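You operate a simulated robot arm through the tools that you are given. There is no shell and no other tool. Be economical: measure what you need, move in short steps, check, and stop when the job is done.

You run a simulated robot arm. Do the job below in one go: nothing can be reset, and whatever is moved stays where it is left.

TASK
Finish the green valve's seat test and sort it by the display.
Fine: shut the blue air handle, wait for the result, vent to zero, then free the clamp; PASS to the green tray, LEAK to the red.

The check looks at the end state, three seconds after you hand in, the way a careful person would. Anything else that was tipped, shoved, dropped, spilled or broken makes it a failure.

THE ROBOT
A 6-joint arm with a fingered hand on a trunk, on a base that drives. Base frame: it is fixed to the floor where the robot stands at the start and does not move with it; the origin is under the middle of the robot, x ahead of it, y to its left, z up. Lengths are in mm, angles in degrees, forces in N, time in s.
With the tool pointing down near the work surface it reaches from about 220 to 560 mm from the robot's upright axis, wherever it stands. Its first joint turns from -166.0 to 166.0 degrees. Places, roughly: black latch [500, -700, 900]; blue air handle [500, -200, 800]; gland lever [700, -500, 900]; green pass tray [500, -100, 800]; lapping knob [500, -1200, 800]; red inlet handle [500, -400, 800]; red leak tray [500, 100, 800]; red wheel [600, -400, 900]; seat display [700, 100, 800]; seat gauge [700, -300, 800]; test holder [600, -200, 800]; yellow clamp [600, -300, 900]; yellow disc [500, -1000, 750]; yellow vent button [500, -300, 800]. Payload 3.1 kg.
Tool frame: the origin (TCP) lies between the finger pads and is the grasp point; the fingertips stand 22 mm ahead of it; z points along the fingers, y is the line along which they close. Largest opening 132 mm; the body of the gripper starts 60 mm behind the TCP. The gripper is a hand of 4 fingers: y runs from the thumb to the fingers, the wrist lies at [0, 0, -218] in the tool frame, and closing takes about 1.5 s.
Orientation is told as [roll, pitch, yaw] about the base's x, y, z axes, in that order, counted from this pose: with the fingers straight down and closing along the base's y, the tool's x points along the base's -x, its y along +y and its z along -z.

THE INTERFACE
- The arm moves only by the tool move_arm. Its argument "series" is a list of rows, each an object (a shift or turn left out is 0, a gripper value left out holds the last) with "angular": the turn, a rotation vector about the tool's x, y, z in units of 6 degrees (1.0 is 6 degrees), a list of three; "translation": the shift along the tool's x, y, z in units of 40 mm (1.0 is 40 mm), a list of three. In form: [{"angular": [wx, wy, wz], "translation": [dx, dy, dz]}, ...]. A call has 1 to 8 rows; each row shifts and turns the commanded pose from where the row before left it, along the tool's axes as they then stand. "claw" is the finger opening in mm, from 0 to 132, set as the call begins (left out, the last holds). A call with a number of a shift or a turn outside -1 to 1 is refused whole. Rows are played at 5 a second. More than 50 mm and 8.6 degrees between two rows, or a gripper value outside its range, and nothing of the call is played. Where a pose cannot be reached the arm comes as near as it can. A force on the tool above 90 N (or 10 N above the force at the start of the call, whichever is more), or a blocked arm, ends the call early, and 0.2 s more pass. Each finger travels about 153 mm/s and halts on what it meets, pressing with about 24 N; the grip force reading is that of the motor and also rises with nothing between the fingers. The clock runs only during rows and for 0.2 s after the last one: add rows that do not move to give the fingers time. It gives the time, the measured TCP pose, the force on the tool (base axes), the opening and the grip force at its end, in the units of the frame above (readings bear some noise), with the torque about the TCP (base axes, N m) and any sound that the robot's microphone picked up.
- Cameras (640 x 400 px; columns grow to the right, rows downward): "scene" is now at [19.1, 129.1, 1620.5]; the picture's right is [-0.23, -0.97, 0.00], its down [-0.71, 0.17, -0.68] and it looks along [0.67, -0.16, -0.73] (base axes); focal length 255 px, centre (320, 200). "wrist" rides on the gripper at [53, -53, -84] in the tool frame; the picture's right is [0.71, 0.71, 0.00], its down [-0.53, 0.53, -0.67] and it looks along [-0.47, 0.47, 0.74] (tool axes); focal length 247 px, centre (320, 200). There is no depth. A picture from a camera that has moved, and an enlarged one, comes with that camera's place and axes in the base frame and with its lens.
- snapshot(camera): a new picture of that camera. No time passes.
- raise_lower(by): slides the trunk up (or, below 0, down) by that many mm; the arm and the scene camera ride with it, the base frame stays. It gives what a move gives, with no picture.
- drive_base(legs): drives the robot by 1 to 6 legs, each [ahead, left, turn to the left] in mm, mm and degrees, along the robot's own axes; the way and the turn of a leg run together, so that a leg with both is an arc; at most 1500 mm and 180 degrees a leg. The arm and the cameras ride along, it lands a little off, and it stops where it bumps. It gives what a move gives.
- move_fingers(finger1, finger2, finger3, thumb_bend): sets how far each is bent, from 0 (flat) to 1 (curled in); at 0.3 the hand is open as for a grip, at 0.7 the pads meet at the TCP. One left out holds its place. A second passes; each finger stops where it meets its share of the squeeze, and holds until it gets a number again. A gripper value or a shape takes the hand back. It gives what a move gives, with no picture; readings hold the bend of each and the force on the fingers (four entries, about 0 where the hand has none), thumb and palm.
- preshape(shape): the hand has 4 fingers and takes this shape, open, in about a second: jaw (thumb against the fingers, like two jaws); tri (thumb and two fingers); tip (a fingertip pinch); poke (one finger out to press); point (the index stretched); flat (the hand flat); cup (the hand cupped); fist (a fist). The gripper value then closes the fingers along that shape, each until it touches; the sizes above hold for jaw. It gives what a move gives, with no picture.
- head_to(pan, tilt): turns the head with the scene camera to pan (to the left, within 155 degrees either way) and tilt (down, from -29 to 69), counted from straight ahead of the robot. It gives what a move gives.
- close_up(camera, box): a new picture of the part [left, top, right, bottom] of that camera's present view, enlarged. No time passes.
- sign_off(): hands the job in; it is judged then, once.

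Go step by step. Nothing tells you exact positions but the pictures and the camera data: compare them with the known pose of the tool, close in by small moves and look again before you grip or let go. The budget is 120 turns and 90 pictures, counting those below and the enlarged ones. Unless the task says otherwise, let go and move clear before handing in, and close with one line.

The tools are called as a command line: name --argument value ..., lists and objects as JSON in quotes. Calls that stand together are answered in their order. move_arm: Moves the arm, as the interface text tells. Its arguments: {"type":"object","properties":{"series":{"type":"array","items":{"type":"object","properties":{"angular":{"type":"array","items":{"type":"number"}},"translation":{"type":"array","items":{"type":"number"}}}}},"claw":{"type":"number"}},"required":["series"]} The other tools are called the same way: raise_lower (by) slides the trunk up or down; preshape (shape) gives the hand a shape; move_fingers (finger1, finger2, finger3, thumb_bend) moves the fingers one by one; drive_base (legs) drives the base; head_to (pan, tilt) turns the head that bears the scene camera; snapshot (camera) takes a picture; close_up (camera, box) takes an enlarged picture of a part of a camera's view; sign_off () hands the job in.

At the start:

```text
clock: 0.0
tool_pos: [343.8, -64.5, 1212.0]
orientation: [0.0, 0.0, -0.1]
contact_force: [-0.3, 0.0, 0.6]
wrist_torque: [0.02, 0.03, -0.03]
grip_width: 131.8
finger_force: 0.1
shape: jaw
bend: [0.3, 0.3, 0.3, 0.3]
finger forces: [0.1, 0.0, 0.1, 0.0, 0.0, 0.1]
trunk travel left (down, up): [-300.0, 86.0]
robot x, y, heading: [-0.6, 4.0, -0.1]
head pan, tilt: [-13.2, 46.8]
```

scene: 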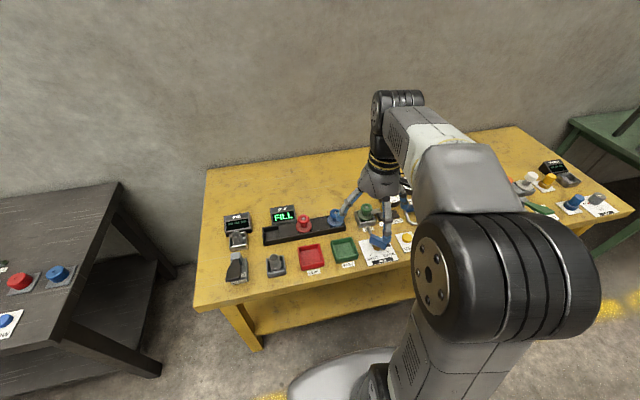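
wrist: 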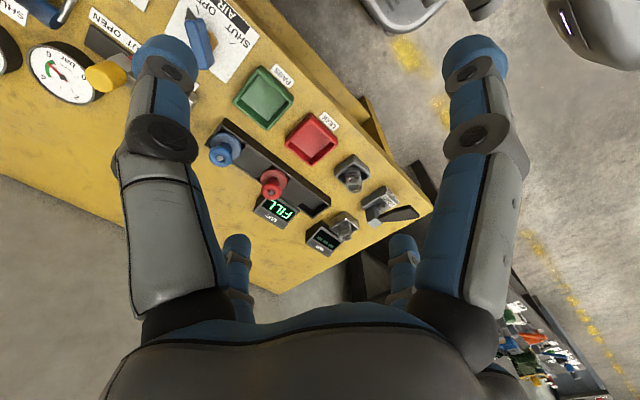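

The display reads FILL; the blue air handle with a SHUT/OPEN card is right of the trays. I'll look closer at the bench before moving.

close_up --camera "wrist" --box '[0, 0, 320, 200]'

close_up --camera "scene" --box '[210, 150, 450, 300]'

```text
2.00 times, centred on (160, 100) of wrist
camera zoom: at [290.6, -118.3, 1295.8], right [-0.71, 0.71, 0.0], down [0.53, 0.53, 0.67], along [0.47, 0.47, -0.74], focal length 494 px, centre (640, 400)
```

zoom: 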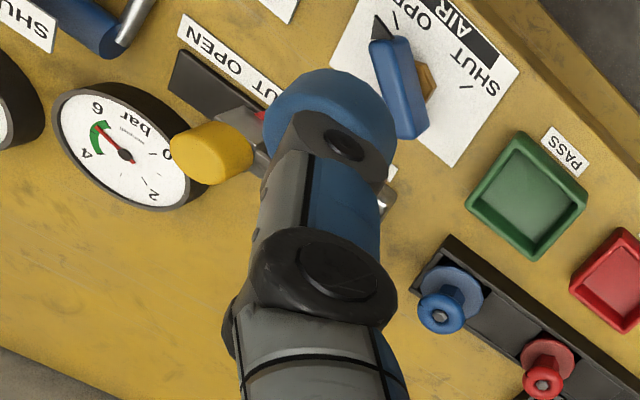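

```text
2.67 times, centred on (330, 225) of scene
camera zoom: at [19.1, 129.1, 1620.5], right [-0.23, -0.97, 0.0], down [-0.71, 0.17, -0.68], along [0.67, -0.16, -0.73], focal length 681 px, centre (293, 133)
```

zoom: 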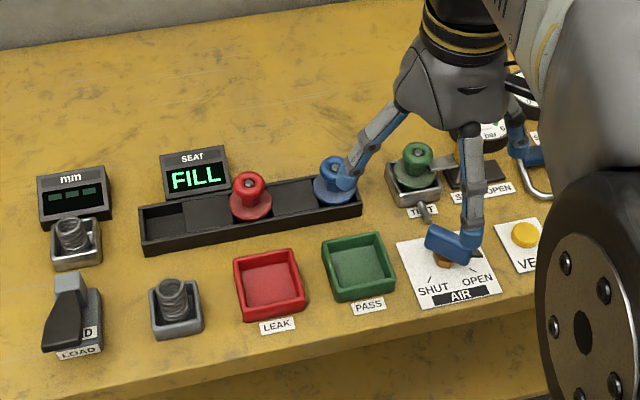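

The blue handle's pointer is on OPEN and the gauge needle is in the green band. I'll slide the base to the right so the test station is within reach, then look again.

drive_base --legs '[[0, -250, 0]]'

head_to --pan 0 --tilt 50

snapshot --camera "scene"

snapshot --camera "wrist"

```text
clock: 1.8
tool_pos: [343.2, -318.4, 1210.8]
orientation: [0.0, 0.0, 0.0]
contact_force: [0.0, 0.0, -0.6]
wrist_torque: [0.03, 0.01, -0.02]
grip_width: 131.9
finger_force: 0.0
shape: jaw
bend: [0.3, 0.3, 0.3, 0.3]
finger forces: [0.0, 0.0, 0.0, 0.0, 0.0, 0.0]
trunk travel left (down, up): [-300.0, 86.0]
robot x, y, heading: [3.5, -252.8, -0.1]
head pan, tilt: [-13.2, 46.8]
```

```text
clock: 2.6
tool_pos: [344.0, -317.4, 1211.6]
orientation: [0.0, 0.0, 0.1]
contact_force: [-0.5, 0.0, 0.0]
wrist_torque: [0.01, -0.02, -0.04]
grip_width: 132.0
finger_force: 0.2
shape: jaw
bend: [0.3, 0.3, 0.3, 0.3]
finger forces: [0.0, 0.0, 0.0, 0.0, 0.1, 0.1]
trunk travel left (down, up): [-300.0, 86.0]
robot x, y, heading: [1.9, -249.7, -0.0]
head pan, tilt: [0.0, 50.0]
```

```text
85 pictures are left
camera scene: at [18.4, -104.5, 1616.2], right [0.0, -1.0, 0.0], down [-0.77, 0.0, -0.64], along [0.64, 0.0, -0.77], focal length 255 px, centre (320, 200)
```

scene: 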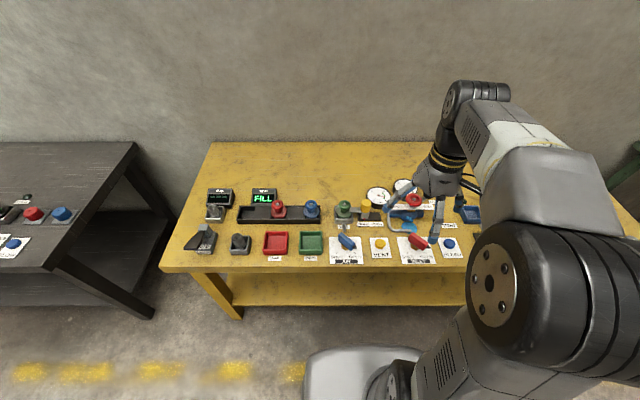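

```text
84 pictures are left
camera wrist: at [290.6, -370.2, 1295.9], right [-0.71, 0.71, 0.0], down [0.53, 0.53, 0.67], along [0.47, 0.47, -0.74], focal length 247 px, centre (320, 200)
```

wrist: 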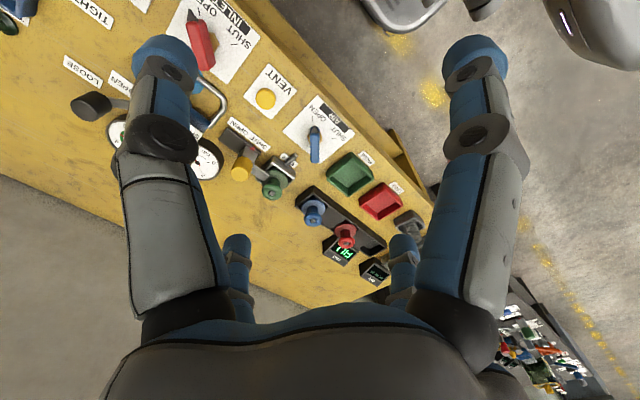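

close_up --camera "wrist" --box '[190, 60, 350, 220]'

close_up --camera "scene" --box '[290, 165, 450, 275]'

```text
2.50 times, centred on (270, 140) of wrist
camera zoom: at [290.6, -370.2, 1295.9], right [-0.71, 0.71, 0.0], down [0.53, 0.53, 0.67], along [0.47, 0.47, -0.74], focal length 617 px, centre (445, 350)
```

zoom: 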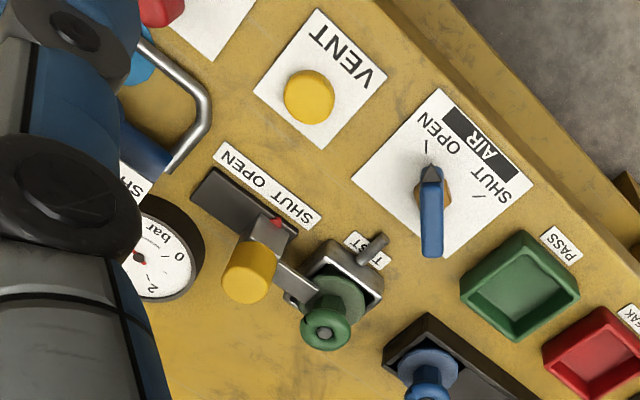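

```text
3.64 times, centred on (370, 220) of scene
camera zoom: at [18.4, -104.5, 1616.2], right [0.0, -1.0, 0.0], down [-0.77, 0.0, -0.64], along [0.64, 0.0, -0.77], focal length 928 px, centre (138, 127)
```

zoom: 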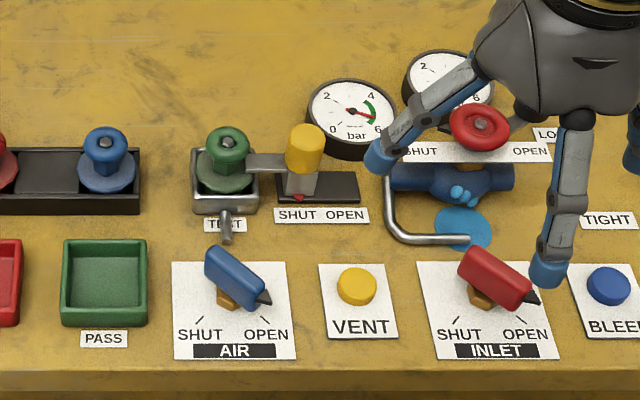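

The air handle's pivot is near (471, -196), its bar top about z 848, pointer toward OPEN (front right); SHUT is 90° clockwise from above. I'll move over it with the hand turned 45° and look.

move_arm --series '[{"translation": [-0.79, 0.77, 0]}, {"translation": [-0.79, 0.77, 0]}, {"translation": [-0.79, 0.77, 0]}, {"translation": [-0.79, 0.77, 0]}]' --claw 80

move_arm --series '[{"translation": [0, 0, 0.8], "angular": [0, 0, -0.94]}, {"translation": [0, 0, 0.8], "angular": [0, 0, -0.94]}, {"translation": [0, 0, 0.8], "angular": [0, 0, -0.94]}, {"translation": [0, 0, 0.8], "angular": [0, 0, -0.94]}, {"translation": [0, 0, 0.8], "angular": [0, 0, -0.94]}, {"translation": [0, 0, 0.8], "angular": [0, 0, -0.94]}, {"translation": [0, 0, 0.8], "angular": [0, 0, -0.94]}, {"translation": [0, 0, 0.8], "angular": [0, 0, -0.92]}]'

snapshot --camera "wrist"

snapshot --camera "scene"

```text
clock: 3.6
tool_pos: [472.5, -194.6, 1211.0]
orientation: [-0.1, 0.1, -0.1]
contact_force: [0.2, 0.6, -0.1]
wrist_torque: [0.01, 0.05, -0.02]
grip_width: 80.6
finger_force: 0.0
shape: jaw
bend: [0.31, 0.31, 0.31, 0.7]
finger forces: [0.0, 0.0, 0.0, 0.1, 0.0, 0.0]
trunk travel left (down, up): [-300.0, 86.0]
robot x, y, heading: [2.6, -252.0, -0.1]
head pan, tilt: [0.0, 50.0]
```

```text
clock: 5.4
tool_pos: [470.1, -194.2, 955.7]
orientation: [0.1, 0.0, 45.2]
contact_force: [0.1, 0.3, 0.0]
wrist_torque: [-0.01, -0.01, -0.02]
grip_width: 80.2
finger_force: 0.0
shape: jaw
bend: [0.31, 0.31, 0.31, 0.7]
finger forces: [0.1, 0.0, 0.1, 0.0, 0.0, 0.1]
trunk travel left (down, up): [-300.0, 86.0]
robot x, y, heading: [1.1, -253.6, 0.1]
head pan, tilt: [0.0, 50.0]
```

```text
81 pictures are left
camera wrist: at [470.4, -268.9, 1039.0], right [-1.0, 0.0, 0.0], down [0.0, 0.74, 0.67], along [0.0, 0.67, -0.74], focal length 247 px, centre (320, 200)
```

wrist: 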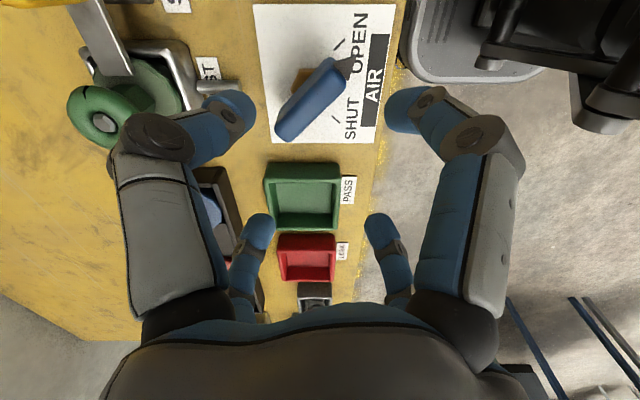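

```text
80 pictures are left
camera scene: at [19.1, -104.6, 1616.2], right [0.0, -1.0, 0.0], down [-0.77, 0.0, -0.64], along [0.64, 0.0, -0.77], focal length 255 px, centre (320, 200)
```

scene: 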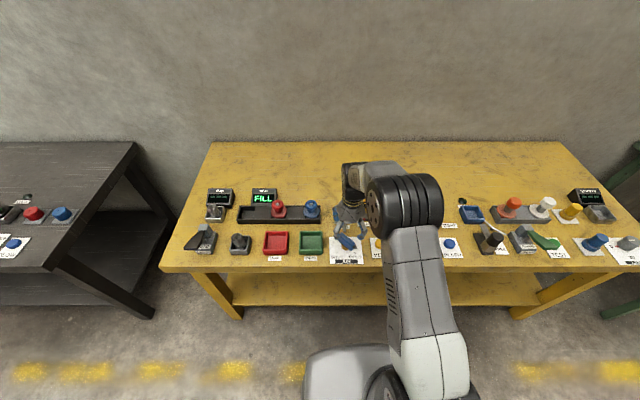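

The hand's fingers stand as a cross around the bar, which is centred near (473, -199). I'll open to 96 and lower around it.

move_arm --series '[{"translation": [0.03, -0.1, 0.5]}, {"translation": [0, 0, 0.6]}, {"translation": [0, 0, 0.6]}, {"translation": [0, 0, 0.6]}, {"translation": [0, 0, 0.5]}]' --claw 96

snapshot --camera "wrist"

close_up --camera "scene" --box '[290, 165, 450, 275]'

```text
clock: 6.6
tool_pos: [472.8, -197.7, 843.7]
orientation: [0.0, 0.0, 45.0]
contact_force: [-0.3, -0.1, 0.4]
wrist_torque: [0.01, 0.05, 0.01]
grip_width: 95.6
finger_force: 0.0
shape: jaw
bend: [0.27, 0.27, 0.27, 0.6]
finger forces: [0.0, 0.0, 0.0, 0.0, 0.0, 0.0]
trunk travel left (down, up): [-300.0, 86.0]
robot x, y, heading: [-3.4, -250.7, -0.2]
head pan, tilt: [0.0, 50.0]
```

```text
79 pictures are left
camera wrist: at [472.2, -273.6, 927.4], right [-1.0, 0.0, 0.0], down [0.0, 0.74, 0.67], along [0.0, 0.67, -0.74], focal length 247 px, centre (320, 200)
```

wrist: 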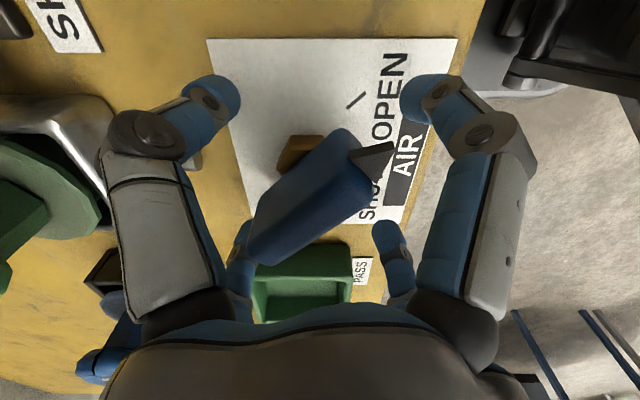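

```text
3.64 times, centred on (370, 220) of scene
camera zoom: at [18.8, -104.7, 1616.2], right [0.0, -1.0, 0.0], down [-0.77, 0.0, -0.64], along [0.64, 0.0, -0.77], focal length 928 px, centre (138, 127)
```

zoom: 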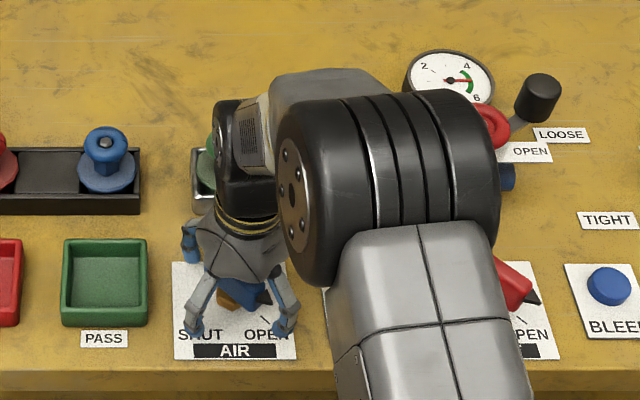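

The bar lies centred between the fingers. I'll close on it gently.

move_arm --series '[{}, {}, {}, {}, {}, {}, {}]' --claw 8

snapshot --camera "wrist"

```text
clock: 8.2
tool_pos: [472.5, -198.5, 842.5]
orientation: [0.1, 0.1, 45.0]
contact_force: [0.0, 0.6, -6.1]
wrist_torque: [-0.04, 0.04, 0.01]
grip_width: 31.9
finger_force: 24.2
shape: jaw
bend: [0.45, 0.73, 0.34, 0.7]
finger forces: [22.8, 20.7, 21.7, 0.1, 20.6, 0.0]
trunk travel left (down, up): [-300.0, 86.0]
robot x, y, heading: [-2.8, -249.6, -0.0]
head pan, tilt: [0.0, 50.0]
```

```text
77 pictures are left
camera wrist: at [472.2, -273.5, 927.2], right [-1.0, 0.0, 0.0], down [0.0, 0.74, 0.67], along [0.0, 0.67, -0.74], focal length 247 px, centre (320, 200)
```

wrist: 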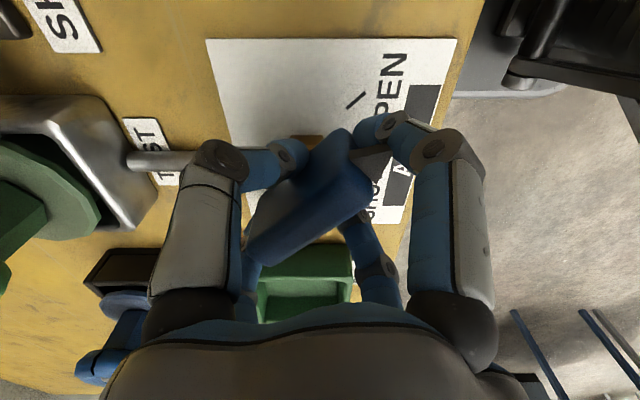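

Gripped with all fingers. I'll turn clockwise (seen from above) in stages, watching force and sound.

move_arm --series '[{"angular": [0, 0, 0.9]}, {"angular": [0, 0, 0.9]}, {"angular": [0, 0, 0.9]}, {"angular": [0, 0, 0.9]}]'

snapshot --camera "wrist"

```text
clock: 9.2
tool_pos: [471.9, -196.2, 843.4]
orientation: [0.1, 0.1, 23.3]
contact_force: [-2.0, 10.8, -10.2]
wrist_torque: [0.17, 0.06, 0.13]
grip_width: 31.7
finger_force: 24.2
shape: jaw
bend: [0.45, 0.73, 0.34, 0.7]
finger forces: [22.2, 23.9, 22.2, 0.1, 19.4, 0.0]
trunk travel left (down, up): [-300.0, 86.0]
robot x, y, heading: [5.2, -253.7, -0.1]
head pan, tilt: [0.0, 50.0]
```

```text
76 pictures are left
camera wrist: at [444.4, -265.9, 927.5], right [-0.93, 0.37, 0.0], down [0.28, 0.69, 0.67], along [0.25, 0.62, -0.75], focal length 247 px, centre (320, 200)
```

wrist: 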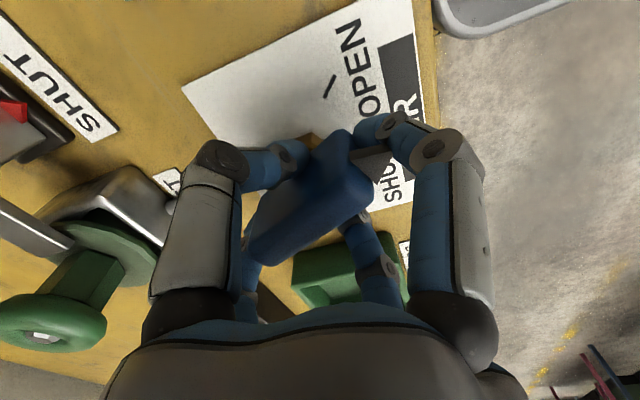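

The handle follows the hand. I'll continue.

move_arm --series '[{"angular": [0, 0, 0.95]}, {"angular": [0, 0, 0.95]}, {"angular": [0, 0, 0.95]}, {"angular": [0, 0, 0.95]}, {"angular": [0, 0, 0.95]}, {"angular": [0, 0, 0.95]}]'

snapshot --camera "wrist"

```text
clock: 10.6
tool_pos: [473.9, -193.0, 842.8]
orientation: [-0.1, -0.1, -10.9]
contact_force: [3.7, 33.1, -8.9]
wrist_torque: [0.6, 0.02, 0.23]
grip_width: 31.3
finger_force: 23.9
shape: jaw
bend: [0.45, 0.73, 0.34, 0.7]
finger forces: [24.0, 26.5, 21.8, 0.1, 17.2, 0.0]
trunk travel left (down, up): [-300.0, 86.0]
robot x, y, heading: [2.4, -253.5, -0.1]
head pan, tilt: [0.0, 50.0]
```

```text
75 pictures are left
camera wrist: at [411.1, -235.5, 927.4], right [-0.56, 0.83, 0.0], down [0.62, 0.42, 0.67], along [0.55, 0.37, -0.74], focal length 247 px, centre (320, 200)
```

wrist: 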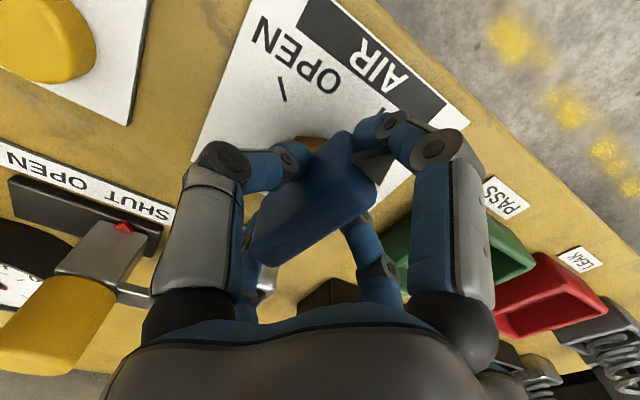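

The hand has been pulled about 5 mm in +y by the pivot, so I'll shift that way to relieve it and finish the turn.

move_arm --series '[{"translation": [-0.02, 0.15, 0]}, {"angular": [0, 0, 0.95]}, {"angular": [0, 0, 0.95]}, {"angular": [0, 0, 0.95]}, {"angular": [0, 0, 0.95]}, {"angular": [0, 0, 0.95]}, {"angular": [0, 0, 0.95]}]'

snapshot --camera "wrist"

snapshot --camera "scene"

```text
clock: 12.2
tool_pos: [478.2, -191.2, 844.1]
orientation: [0.0, -0.1, -45.1]
contact_force: [9.3, 14.2, -8.0]
wrist_torque: [0.27, -0.12, 0.12]
grip_width: 31.4
finger_force: 24.9
shape: jaw
bend: [0.45, 0.73, 0.35, 0.7]
finger forces: [24.2, 22.9, 22.1, 0.0, 20.8, 0.0]
trunk travel left (down, up): [-300.0, 86.0]
robot x, y, heading: [-0.1, -252.0, -0.1]
head pan, tilt: [0.0, 50.0]
```

```text
74 pictures are left
camera wrist: at [401.3, -190.1, 927.2], right [0.0, 1.0, 0.0], down [0.74, 0.0, 0.67], along [0.67, 0.0, -0.74], focal length 247 px, centre (320, 200)
```

wrist: 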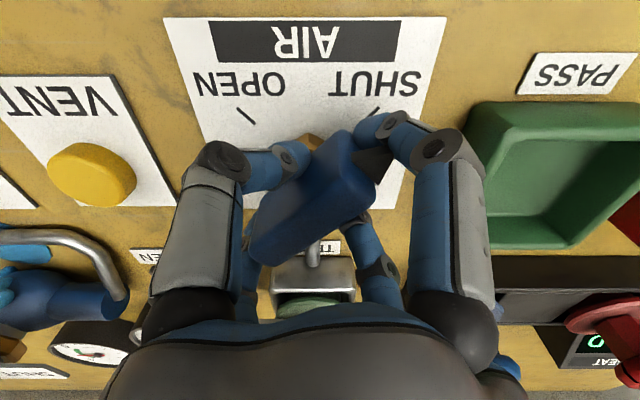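

```text
73 pictures are left
camera scene: at [21.4, -101.9, 1615.9], right [0.0, -1.0, 0.0], down [-0.77, 0.0, -0.64], along [0.64, 0.0, -0.77], focal length 255 px, centre (320, 200)
```

scene: 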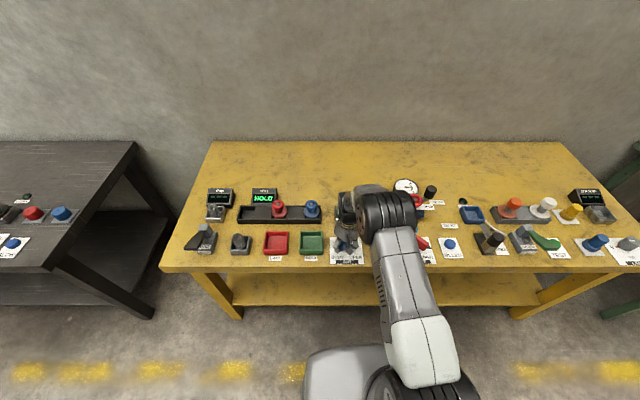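

The display now reads HOLD and the pointer is at SHUT. I'll let go and rise clear, then wait for the result.

move_arm --series '[{}, {}, {}, {}, {}]' --claw 96

move_arm --series '[{"translation": [0, 0, -0.8]}, {"translation": [0, 0, -1]}, {"translation": [0, 0, -1]}, {"translation": [0, 0, -1]}, {"translation": [0, 0, -1]}]'

snapshot --camera "wrist"

close_up --camera "scene" --box '[200, 170, 360, 270]'

```text
clock: 13.4
tool_pos: [473.5, -191.7, 843.8]
orientation: [0.0, 0.0, -45.0]
contact_force: [0.4, -0.2, 0.1]
wrist_torque: [-0.01, -0.02, -0.01]
grip_width: 95.7
finger_force: 0.0
shape: jaw
bend: [0.27, 0.27, 0.27, 0.6]
finger forces: [0.0, 0.1, 0.0, 0.1, 0.0, 0.0]
trunk travel left (down, up): [-300.0, 86.0]
robot x, y, heading: [3.4, -253.2, 0.1]
head pan, tilt: [0.0, 50.0]
```

```text
clock: 14.6
tool_pos: [472.2, -193.4, 1036.9]
orientation: [0.0, 0.0, -44.9]
contact_force: [0.4, 0.5, -0.3]
wrist_torque: [0.03, 0.01, -0.03]
grip_width: 95.7
finger_force: 0.1
shape: jaw
bend: [0.27, 0.27, 0.27, 0.6]
finger forces: [0.1, 0.0, 0.0, 0.0, 0.0, 0.0]
trunk travel left (down, up): [-300.0, 86.0]
robot x, y, heading: [1.8, -252.4, -0.0]
head pan, tilt: [0.0, 50.0]
```

```text
72 pictures are left
camera wrist: at [397.0, -192.5, 1121.3], right [0.0, 1.0, 0.0], down [0.74, 0.0, 0.67], along [0.67, 0.0, -0.74], focal length 247 px, centre (320, 200)
```

wrist: 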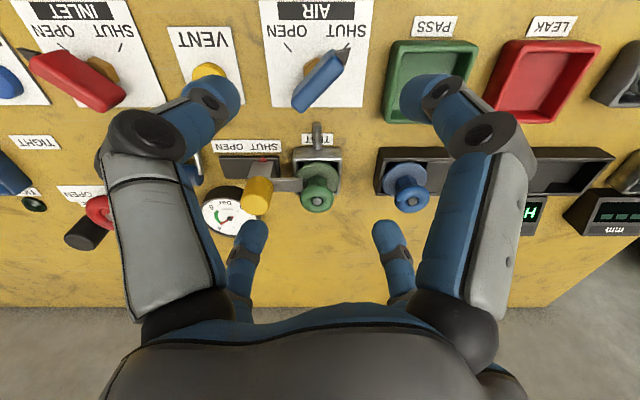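

```text
4.00 times, centred on (280, 220) of scene
camera zoom: at [17.8, -104.8, 1616.2], right [0.0, -1.0, 0.0], down [-0.77, 0.0, -0.64], along [0.64, 0.0, -0.77], focal length 1021 px, centre (480, 120)
```

zoom: 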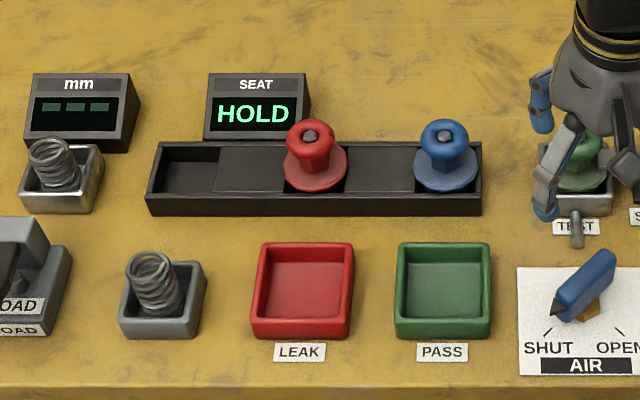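

Air is shut with the pointer on SHUT, and the test is holding. Meanwhile I'll turn back to straight and take the poke shape.

move_arm --series '[{"angular": [0, 0, -0.94]}, {"angular": [0, 0, -0.94]}, {"angular": [0, 0, -0.94]}, {"angular": [0, 0, -0.94]}, {"angular": [0, 0, -0.94]}, {"angular": [0, 0, -0.94]}, {"angular": [0, 0, -0.94]}, {"angular": [0, 0, -0.92]}]'

preshape --shape "poke"

move_arm --series '[{"translation": [-0.05, -1, 0]}, {"translation": [-0.05, -1, 0]}, {"translation": [0, -1, 0]}, {"translation": [0, -0.2, 0]}]'

snapshot --camera "wrist"

snapshot --camera "scene"

```text
clock: 16.4
tool_pos: [475.3, -192.4, 1035.9]
orientation: [0.0, 0.0, 0.1]
contact_force: [0.4, 0.3, 0.8]
wrist_torque: [-0.04, -0.01, 0.03]
grip_width: 95.7
finger_force: 0.0
shape: jaw
bend: [0.27, 0.27, 0.27, 0.6]
finger forces: [0.1, 0.0, 0.0, 0.1, 0.0, 0.1]
trunk travel left (down, up): [-300.0, 86.0]
robot x, y, heading: [1.6, -252.2, -0.2]
head pan, tilt: [0.0, 50.0]
```

```text
clock: 17.3
tool_pos: [473.5, -191.5, 1036.0]
orientation: [0.0, 0.0, 0.0]
contact_force: [0.6, 0.9, -0.5]
wrist_torque: [-0.01, -0.01, 0.0]
grip_width: 0.0
finger_force: 0.1
shape: poke
bend: [1.0, 1.0, 1.0, 0.91]
finger forces: [0.0, 0.1, 0.0, 0.0, 0.0, 0.1]
trunk travel left (down, up): [-300.0, 86.0]
robot x, y, heading: [-3.6, -251.0, -0.0]
head pan, tilt: [0.0, 50.0]
```

```text
clock: 18.3
tool_pos: [478.4, -321.4, 1036.1]
orientation: [0.0, 0.0, 0.0]
contact_force: [0.3, 0.4, -0.6]
wrist_torque: [0.02, 0.0, 0.01]
grip_width: 0.2
finger_force: 0.2
shape: poke
bend: [1.0, 1.0, 1.0, 0.91]
finger forces: [0.0, 0.1, 0.0, 0.0, 0.1, 0.0]
trunk travel left (down, up): [-300.0, 86.0]
robot x, y, heading: [0.1, -248.3, 0.1]
head pan, tilt: [0.0, 50.0]
```

```text
70 pictures are left
camera wrist: at [425.0, -373.7, 1120.0], right [-0.71, 0.71, 0.0], down [0.53, 0.53, 0.67], along [0.47, 0.47, -0.74], focal length 247 px, centre (320, 200)
```

wrist: 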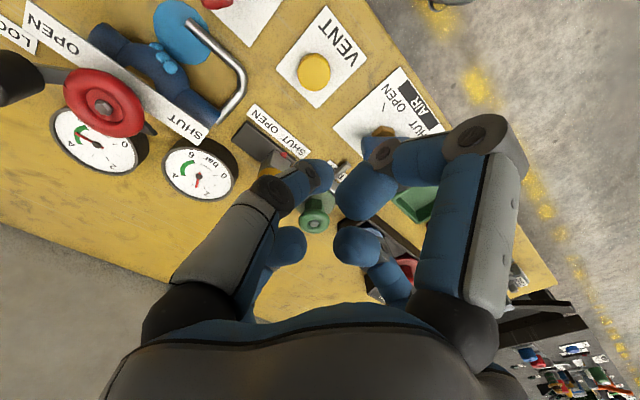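

```text
69 pictures are left
camera scene: at [18.5, -104.3, 1616.2], right [0.0, -1.0, 0.0], down [-0.77, 0.0, -0.64], along [0.64, 0.0, -0.77], focal length 255 px, centre (320, 200)
```

scene: 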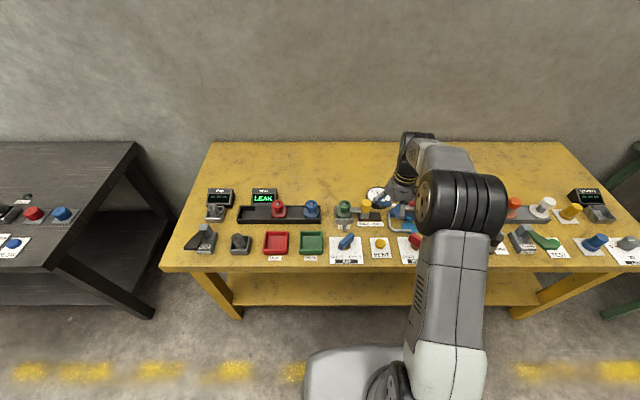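

The display seems to show LEAK. I'll confirm it close up and check the poke finger's tip.

close_up --camera "scene" --box '[230, 170, 430, 270]'

close_up --camera "wrist" --box '[160, 100, 420, 280]'

```text
3.20 times, centred on (330, 220) of scene
camera zoom: at [18.5, -104.3, 1616.2], right [0.0, -1.0, 0.0], down [-0.77, 0.0, -0.64], along [0.64, 0.0, -0.77], focal length 817 px, centre (288, 136)
```

zoom: 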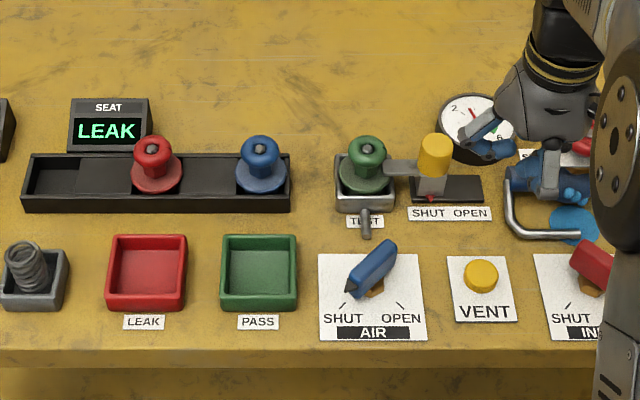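

```text
2.22 times, centred on (290, 190) of wrist
camera zoom: at [425.0, -373.7, 1120.0], right [-0.71, 0.71, 0.0], down [0.53, 0.53, 0.67], along [0.47, 0.47, -0.74], focal length 549 px, centre (387, 222)
```

zoom: 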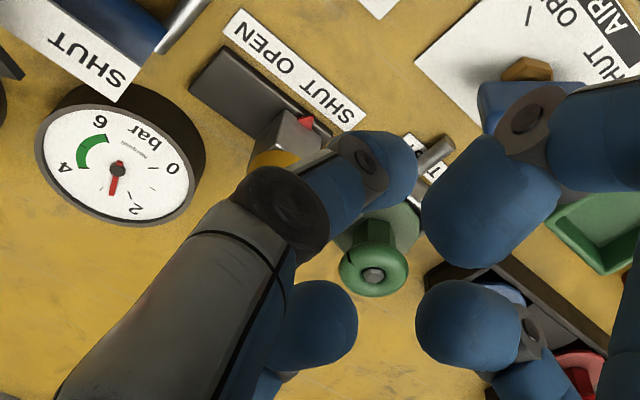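

LEAK is confirmed. Poke fingertip sits just ahead of the TCP; I'll lower it above VENT (about 480, -322).

move_arm --series '[{"translation": [-0.04, -0.02, 0.9]}, {"translation": [0, 0, 0.9]}, {"translation": [0, 0, 0.9]}, {"translation": [0, 0, 0.9]}, {"translation": [0, 0, 0.8]}]'

snapshot --camera "wrist"

close_up --camera "scene" --box '[290, 165, 450, 275]'

```text
clock: 19.5
tool_pos: [481.1, -323.1, 860.0]
orientation: [0.0, 0.0, -0.1]
contact_force: [-0.4, 0.1, 0.0]
wrist_torque: [0.0, -0.02, -0.03]
grip_width: 0.2
finger_force: 0.0
shape: poke
bend: [1.0, 1.0, 1.0, 0.91]
finger forces: [0.0, 0.0, 0.0, 0.0, 0.1, 0.1]
trunk travel left (down, up): [-300.0, 86.0]
robot x, y, heading: [-1.2, -251.9, -0.0]
head pan, tilt: [0.0, 50.0]
```

```text
66 pictures are left
camera wrist: at [427.4, -375.2, 943.9], right [-0.71, 0.71, 0.0], down [0.53, 0.53, 0.67], along [0.47, 0.47, -0.74], focal length 247 px, centre (320, 200)
```

wrist: 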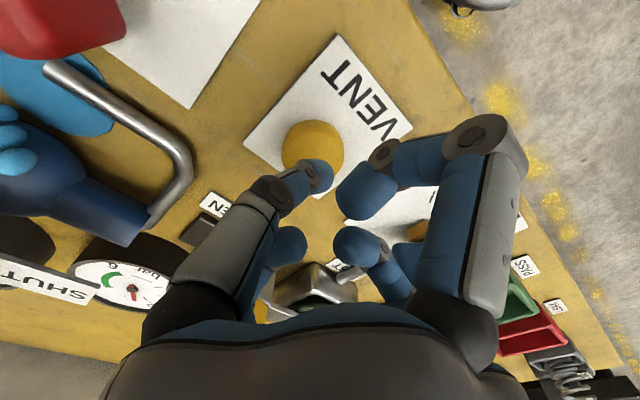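

```text
3.64 times, centred on (370, 220) of scene
camera zoom: at [19.1, -104.9, 1616.2], right [0.0, -1.0, 0.0], down [-0.77, 0.0, -0.64], along [0.64, 0.0, -0.77], focal length 928 px, centre (138, 127)
```

zoom: 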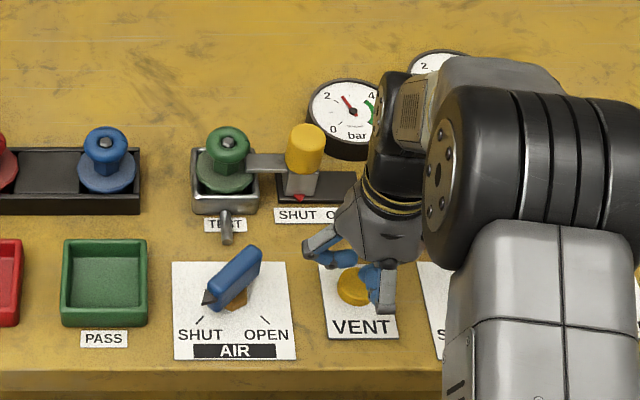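

Well lined up with the button. Pressing down in small steps.

move_arm --series '[{"translation": [-0.03, -0.07, 0.2]}, {"translation": [0, 0, 0.12]}, {"translation": [0, 0, 0.12]}, {}]'

snapshot --camera "wrist"

close_up --camera "scene" --box '[290, 165, 450, 275]'

```text
clock: 20.5
tool_pos: [481.2, -324.7, 841.7]
orientation: [0.1, 0.1, -0.1]
contact_force: [-0.2, 0.5, 0.6]
wrist_torque: [0.01, -0.01, -0.03]
grip_width: 0.0
finger_force: 0.1
shape: poke
bend: [1.0, 1.0, 1.0, 0.91]
finger forces: [0.1, 0.1, 0.1, 0.0, 0.1, 0.0]
trunk travel left (down, up): [-300.0, 86.0]
robot x, y, heading: [2.7, -252.5, -0.3]
head pan, tilt: [0.0, 50.0]
```

```text
64 pictures are left
camera wrist: at [427.7, -377.1, 926.1], right [-0.71, 0.71, 0.0], down [0.53, 0.53, 0.67], along [0.47, 0.47, -0.74], focal length 247 px, centre (320, 200)
```

wrist: 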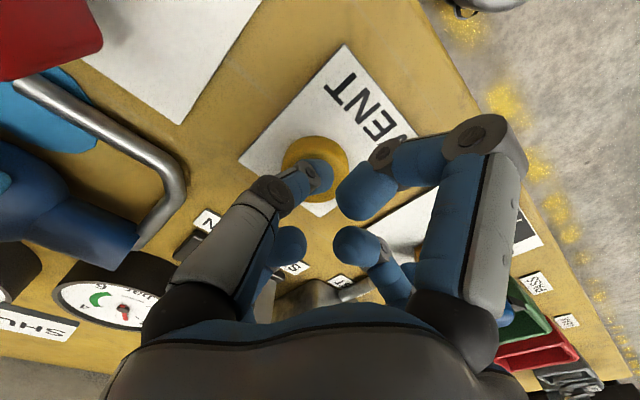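

```text
3.64 times, centred on (370, 220) of scene
camera zoom: at [18.4, -104.7, 1616.2], right [0.0, -1.0, 0.0], down [-0.77, 0.0, -0.64], along [0.64, 0.0, -0.77], focal length 928 px, centre (138, 127)
```

zoom: 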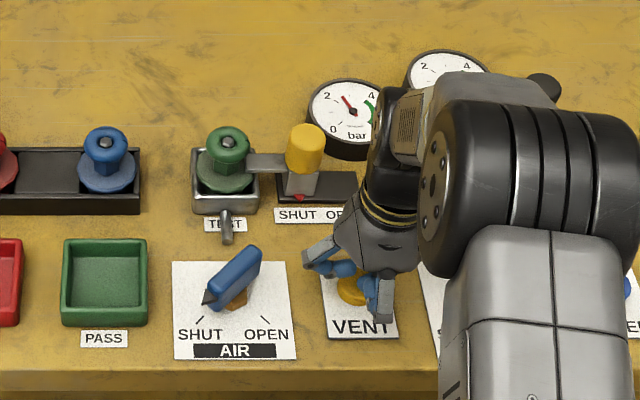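

No contact yet; going down further by small steps.

move_arm --series '[{"translation": [0, 0, 0.1]}, {"translation": [0, 0, 0.1]}, {"translation": [0, 0, 0.1]}, {}]'

close_up --camera "scene" --box '[290, 165, 450, 275]'

```text
clock: 21.5
tool_pos: [482.1, -325.5, 831.6]
orientation: [0.0, -0.2, 0.0]
contact_force: [1.2, -2.3, 16.6]
wrist_torque: [-0.05, -0.02, 0.02]
grip_width: 0.3
finger_force: 0.0
shape: poke
bend: [1.0, 1.0, 1.0, 0.91]
finger forces: [0.0, 0.0, 0.0, 0.0, 16.1, 0.0]
trunk travel left (down, up): [-300.0, 86.0]
robot x, y, heading: [0.6, -248.8, 0.3]
head pan, tilt: [0.0, 50.0]
heard: click
```

```text
3.64 times, centred on (370, 220) of scene
camera zoom: at [16.4, -105.0, 1616.4], right [0.0, -1.0, 0.0], down [-0.77, 0.0, -0.64], along [0.64, 0.0, -0.77], focal length 928 px, centre (138, 127)
```

zoom: 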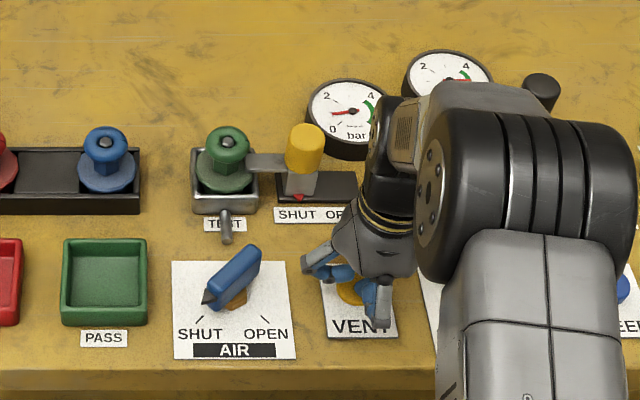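

It clicked and the pressure is falling. I'll hold until the needle reaches zero.

move_arm --series '[{}, {}, {}, {}, {}, {}, {}, {}]'

move_arm --series '[{}, {}, {}, {}, {}, {}, {}, {}]'

close_up --camera "scene" --box '[350, 170, 430, 220]'

```text
clock: 23.3
tool_pos: [480.8, -323.9, 830.2]
orientation: [0.0, 0.0, 0.0]
contact_force: [5.6, -3.6, 21.7]
wrist_torque: [-0.05, -0.09, -0.02]
grip_width: 0.0
finger_force: 0.1
shape: poke
bend: [1.0, 1.0, 1.0, 0.91]
finger forces: [0.1, 0.0, 0.0, 0.0, 21.5, 0.0]
trunk travel left (down, up): [-300.0, 86.0]
robot x, y, heading: [0.8, -254.2, -0.2]
head pan, tilt: [0.0, 50.0]
```

```text
clock: 25.1
tool_pos: [480.2, -325.5, 832.3]
orientation: [0.0, -0.1, 0.0]
contact_force: [8.0, -3.2, 21.6]
wrist_torque: [-0.05, -0.18, 0.01]
grip_width: 0.0
finger_force: 0.1
shape: poke
bend: [1.0, 1.0, 1.0, 0.91]
finger forces: [0.0, 0.0, 0.1, 0.0, 22.2, 0.0]
trunk travel left (down, up): [-300.0, 86.0]
robot x, y, heading: [-1.6, -254.9, 0.1]
head pan, tilt: [0.0, 50.0]
```

```text
8.00 times, centred on (390, 195) of scene
camera zoom: at [16.9, -105.0, 1616.3], right [0.0, -1.0, 0.0], down [-0.77, 0.0, -0.64], along [0.64, 0.0, -0.77], focal length 2042 px, centre (-240, 240)
```

zoom: 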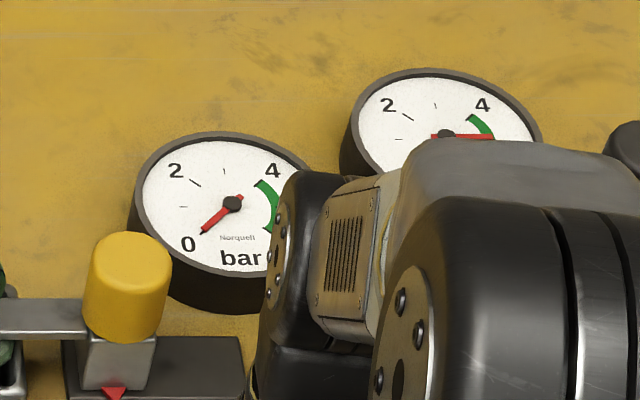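

Nearly zero; I'll hold a little longer, then lift and confirm.

move_arm --series '[{}, {}, {}, {}, {}, {}, {}, {}]'

move_arm --series '[{"translation": [0, 0, -0.5]}, {"translation": [0, 0, -1]}, {"translation": [0, 0, -1]}, {"translation": [0, 0, -1]}]'

preshape --shape "jaw"

close_up --camera "scene" --box '[310, 160, 430, 235]'

snapshot --camera "wrist"

```text
clock: 26.9
tool_pos: [480.6, -324.9, 831.2]
orientation: [0.0, 0.0, 0.0]
contact_force: [7.8, -3.3, 22.7]
wrist_torque: [-0.08, -0.16, -0.01]
grip_width: 0.0
finger_force: 0.1
shape: poke
bend: [1.0, 1.0, 1.0, 0.91]
finger forces: [0.1, 0.0, 0.1, 0.1, 22.5, 0.1]
trunk travel left (down, up): [-300.0, 86.0]
robot x, y, heading: [-0.7, -251.4, 0.1]
head pan, tilt: [0.0, 50.0]
```

```text
clock: 27.9
tool_pos: [481.4, -325.5, 971.5]
orientation: [0.0, 0.1, 0.0]
contact_force: [-0.4, 0.1, -1.1]
wrist_torque: [-0.01, 0.02, -0.02]
grip_width: 0.0
finger_force: 0.0
shape: poke
bend: [1.0, 1.0, 1.0, 0.91]
finger forces: [0.1, 0.0, 0.0, 0.1, 0.1, 0.0]
trunk travel left (down, up): [-300.0, 86.0]
robot x, y, heading: [-4.6, -253.1, -0.0]
head pan, tilt: [0.0, 50.0]
```

```text
clock: 28.8
tool_pos: [480.4, -325.1, 970.1]
orientation: [0.0, 0.1, 0.1]
contact_force: [-0.9, 0.3, -0.2]
wrist_torque: [0.03, 0.0, -0.05]
grip_width: 131.6
finger_force: 0.0
shape: jaw
bend: [0.3, 0.3, 0.3, 0.3]
finger forces: [0.0, 0.1, 0.0, 0.0, 0.0, 0.0]
trunk travel left (down, up): [-300.0, 86.0]
robot x, y, heading: [0.7, -252.6, 0.2]
head pan, tilt: [0.0, 50.0]
```

```text
5.33 times, centred on (370, 198) of scene
camera zoom: at [18.4, -104.8, 1616.2], right [0.0, -1.0, 0.0], down [-0.77, 0.0, -0.64], along [0.64, 0.0, -0.77], focal length 1361 px, centre (53, 213)
```

zoom: 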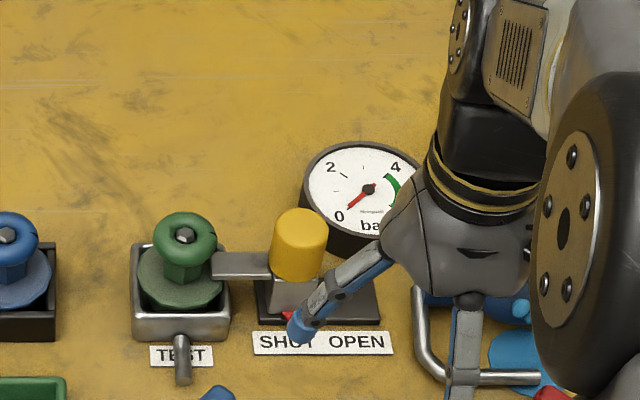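

```text
59 pictures are left
camera wrist: at [427.8, -378.2, 1054.7], right [-0.71, 0.71, 0.0], down [0.53, 0.53, 0.67], along [0.47, 0.47, -0.74], focal length 247 px, centre (320, 200)
```

wrist: 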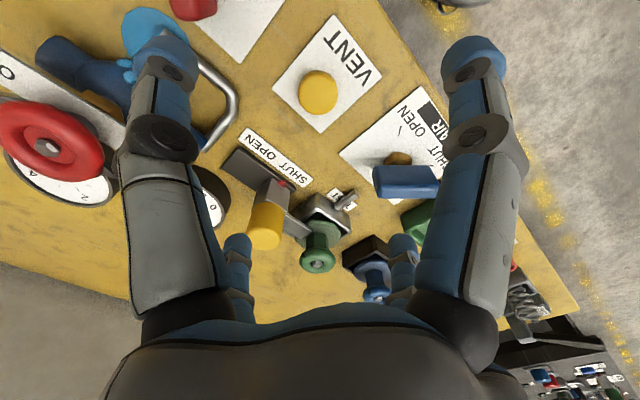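

The gauge reads zero. The clamp's yellow knob near (600, -275) must slide right (−y) to OPEN; it's out of reach, so I'll drive ahead 75 mm.

drive_base --legs '[[75, 0, 0]]'

snapshot --camera "wrist"

snapshot --camera "scene"

```text
clock: 29.8
tool_pos: [557.7, -325.2, 969.9]
orientation: [0.0, 0.1, 0.0]
contact_force: [-0.2, 0.5, -0.6]
wrist_torque: [-0.02, 0.04, -0.04]
grip_width: 131.7
finger_force: 0.1
shape: jaw
bend: [0.3, 0.3, 0.3, 0.3]
finger forces: [0.0, 0.0, 0.0, 0.1, 0.0, 0.0]
trunk travel left (down, up): [-300.0, 86.0]
robot x, y, heading: [71.5, -252.7, -0.1]
head pan, tilt: [0.0, 50.0]
```

```text
58 pictures are left
camera wrist: at [504.2, -378.2, 1054.4], right [-0.71, 0.71, 0.0], down [0.53, 0.53, 0.67], along [0.47, 0.47, -0.74], focal length 247 px, centre (320, 200)
```

wrist: 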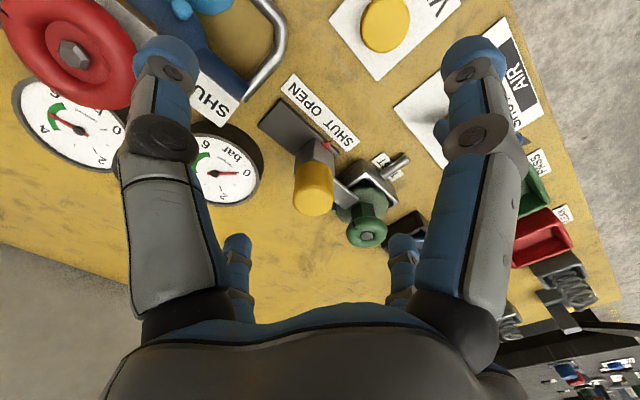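

```text
57 pictures are left
camera scene: at [95.6, -104.8, 1616.2], right [0.0, -1.0, 0.0], down [-0.77, 0.0, -0.64], along [0.64, 0.0, -0.77], focal length 255 px, centre (320, 200)
```

scene: 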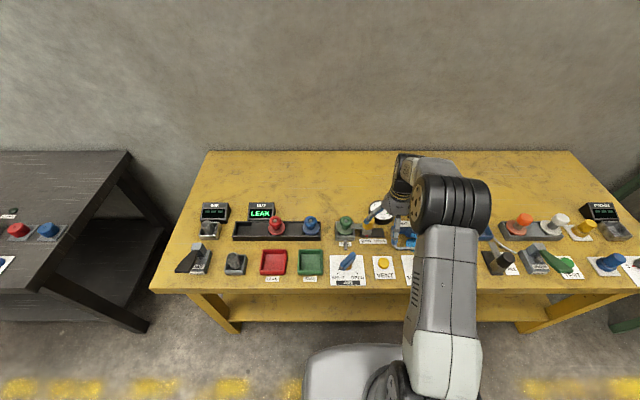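

The knob's top is near (614, -275, 890), about 38 mm across. I'll go above it with the hand at 45° so the fingers miss the valve and clamp arm.

move_arm --series '[{"translation": [-0.7, 0.63, 0]}, {"translation": [-0.7, 0.62, 0]}]' --claw 76

move_arm --series '[{"angular": [0, 0, -0.94]}, {"angular": [0, 0, -0.94]}, {"angular": [0, 0, -0.94]}, {"angular": [0, 0, -0.94]}, {"angular": [0, 0, -0.94]}, {"angular": [0, 0, -0.94]}, {"angular": [0, 0, -0.94]}, {"angular": [0, 0, -0.92]}]'

snapshot --camera "wrist"

close_up --camera "scene" --box '[310, 180, 450, 270]'

```text
clock: 30.4
tool_pos: [613.2, -275.9, 970.0]
orientation: [0.0, 0.2, 0.0]
contact_force: [0.0, -0.1, 0.2]
wrist_torque: [-0.01, 0.02, -0.02]
grip_width: 77.0
finger_force: 0.1
shape: jaw
bend: [0.33, 0.33, 0.33, 0.7]
finger forces: [0.1, 0.0, 0.0, 0.0, 0.0, 0.0]
trunk travel left (down, up): [-300.0, 86.0]
robot x, y, heading: [79.7, -251.4, 0.0]
head pan, tilt: [0.0, 50.0]
```

```text
clock: 32.2
tool_pos: [612.6, -275.1, 971.3]
orientation: [0.0, 0.0, 45.1]
contact_force: [-0.3, -0.1, -0.3]
wrist_torque: [0.0, -0.02, 0.02]
grip_width: 76.7
finger_force: 0.1
shape: jaw
bend: [0.33, 0.33, 0.33, 0.7]
finger forces: [0.1, 0.0, 0.1, 0.1, 0.1, 0.0]
trunk travel left (down, up): [-300.0, 86.0]
robot x, y, heading: [78.1, -250.7, -0.0]
head pan, tilt: [0.0, 50.0]
```

```text
56 pictures are left
camera wrist: at [612.4, -350.3, 1054.9], right [-1.0, 0.0, 0.0], down [0.0, 0.74, 0.67], along [0.0, 0.67, -0.74], focal length 247 px, centre (320, 200)
```

wrist: 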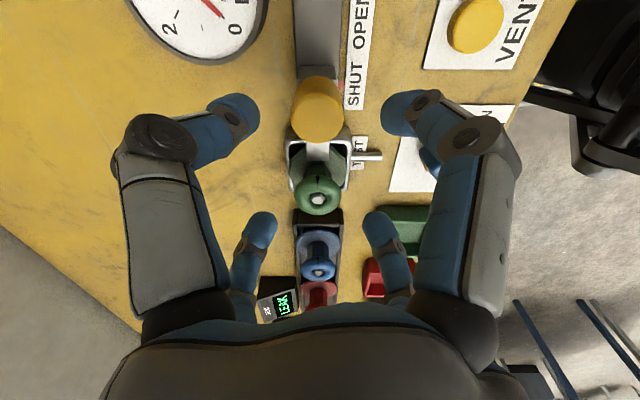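

```text
4.44 times, centred on (380, 225) of scene
camera zoom: at [93.5, -104.8, 1616.2], right [0.0, -1.0, 0.0], down [-0.77, 0.0, -0.64], along [0.64, 0.0, -0.77], focal length 1134 px, centre (53, 89)
```

zoom: 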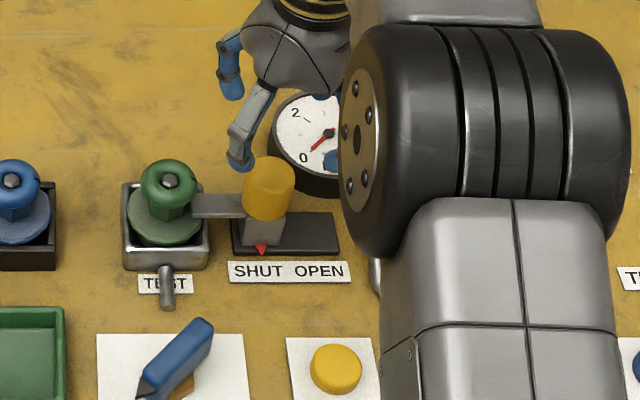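

Aligned over the knob. Lowering around it.

move_arm --series '[{"translation": [0, 0, 0.6]}, {"translation": [0, 0, 0.6]}, {"translation": [0, 0, 0.6]}, {"translation": [0, 0, 0.5]}]'

snapshot --camera "wrist"

close_up --camera "scene" --box '[310, 180, 450, 270]'

```text
clock: 33.2
tool_pos: [612.8, -275.2, 878.3]
orientation: [0.0, 0.0, 45.0]
contact_force: [-0.6, -0.9, 0.3]
wrist_torque: [0.01, -0.04, -0.02]
grip_width: 76.6
finger_force: 0.0
shape: jaw
bend: [0.33, 0.33, 0.33, 0.7]
finger forces: [0.0, 0.0, 0.1, 0.1, 0.1, 0.0]
trunk travel left (down, up): [-300.0, 86.0]
robot x, y, heading: [75.0, -253.3, 0.3]
head pan, tilt: [0.0, 50.0]
```

```text
54 pictures are left
camera wrist: at [612.6, -350.2, 962.3], right [-1.0, 0.0, 0.0], down [0.0, 0.74, 0.67], along [0.0, 0.67, -0.74], focal length 247 px, centre (320, 200)
```

wrist: 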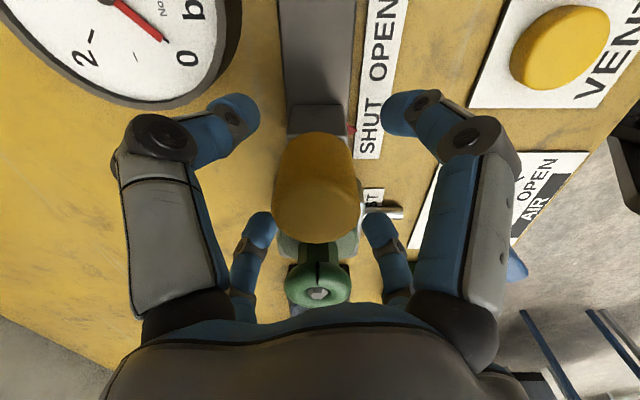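

```text
4.44 times, centred on (380, 225) of scene
camera zoom: at [93.8, -104.8, 1616.2], right [0.0, -1.0, 0.0], down [-0.77, 0.0, -0.64], along [0.64, 0.0, -0.77], focal length 1134 px, centre (53, 89)
```

zoom: 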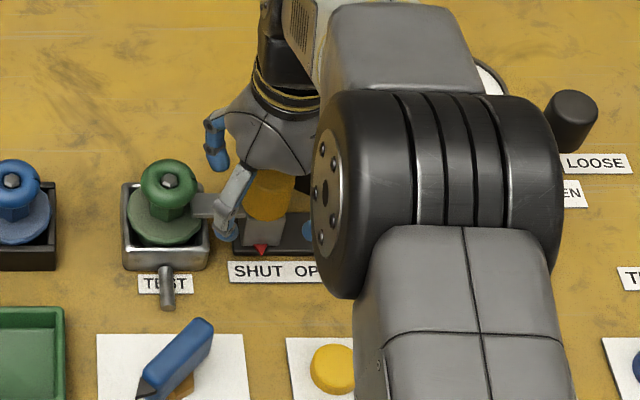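

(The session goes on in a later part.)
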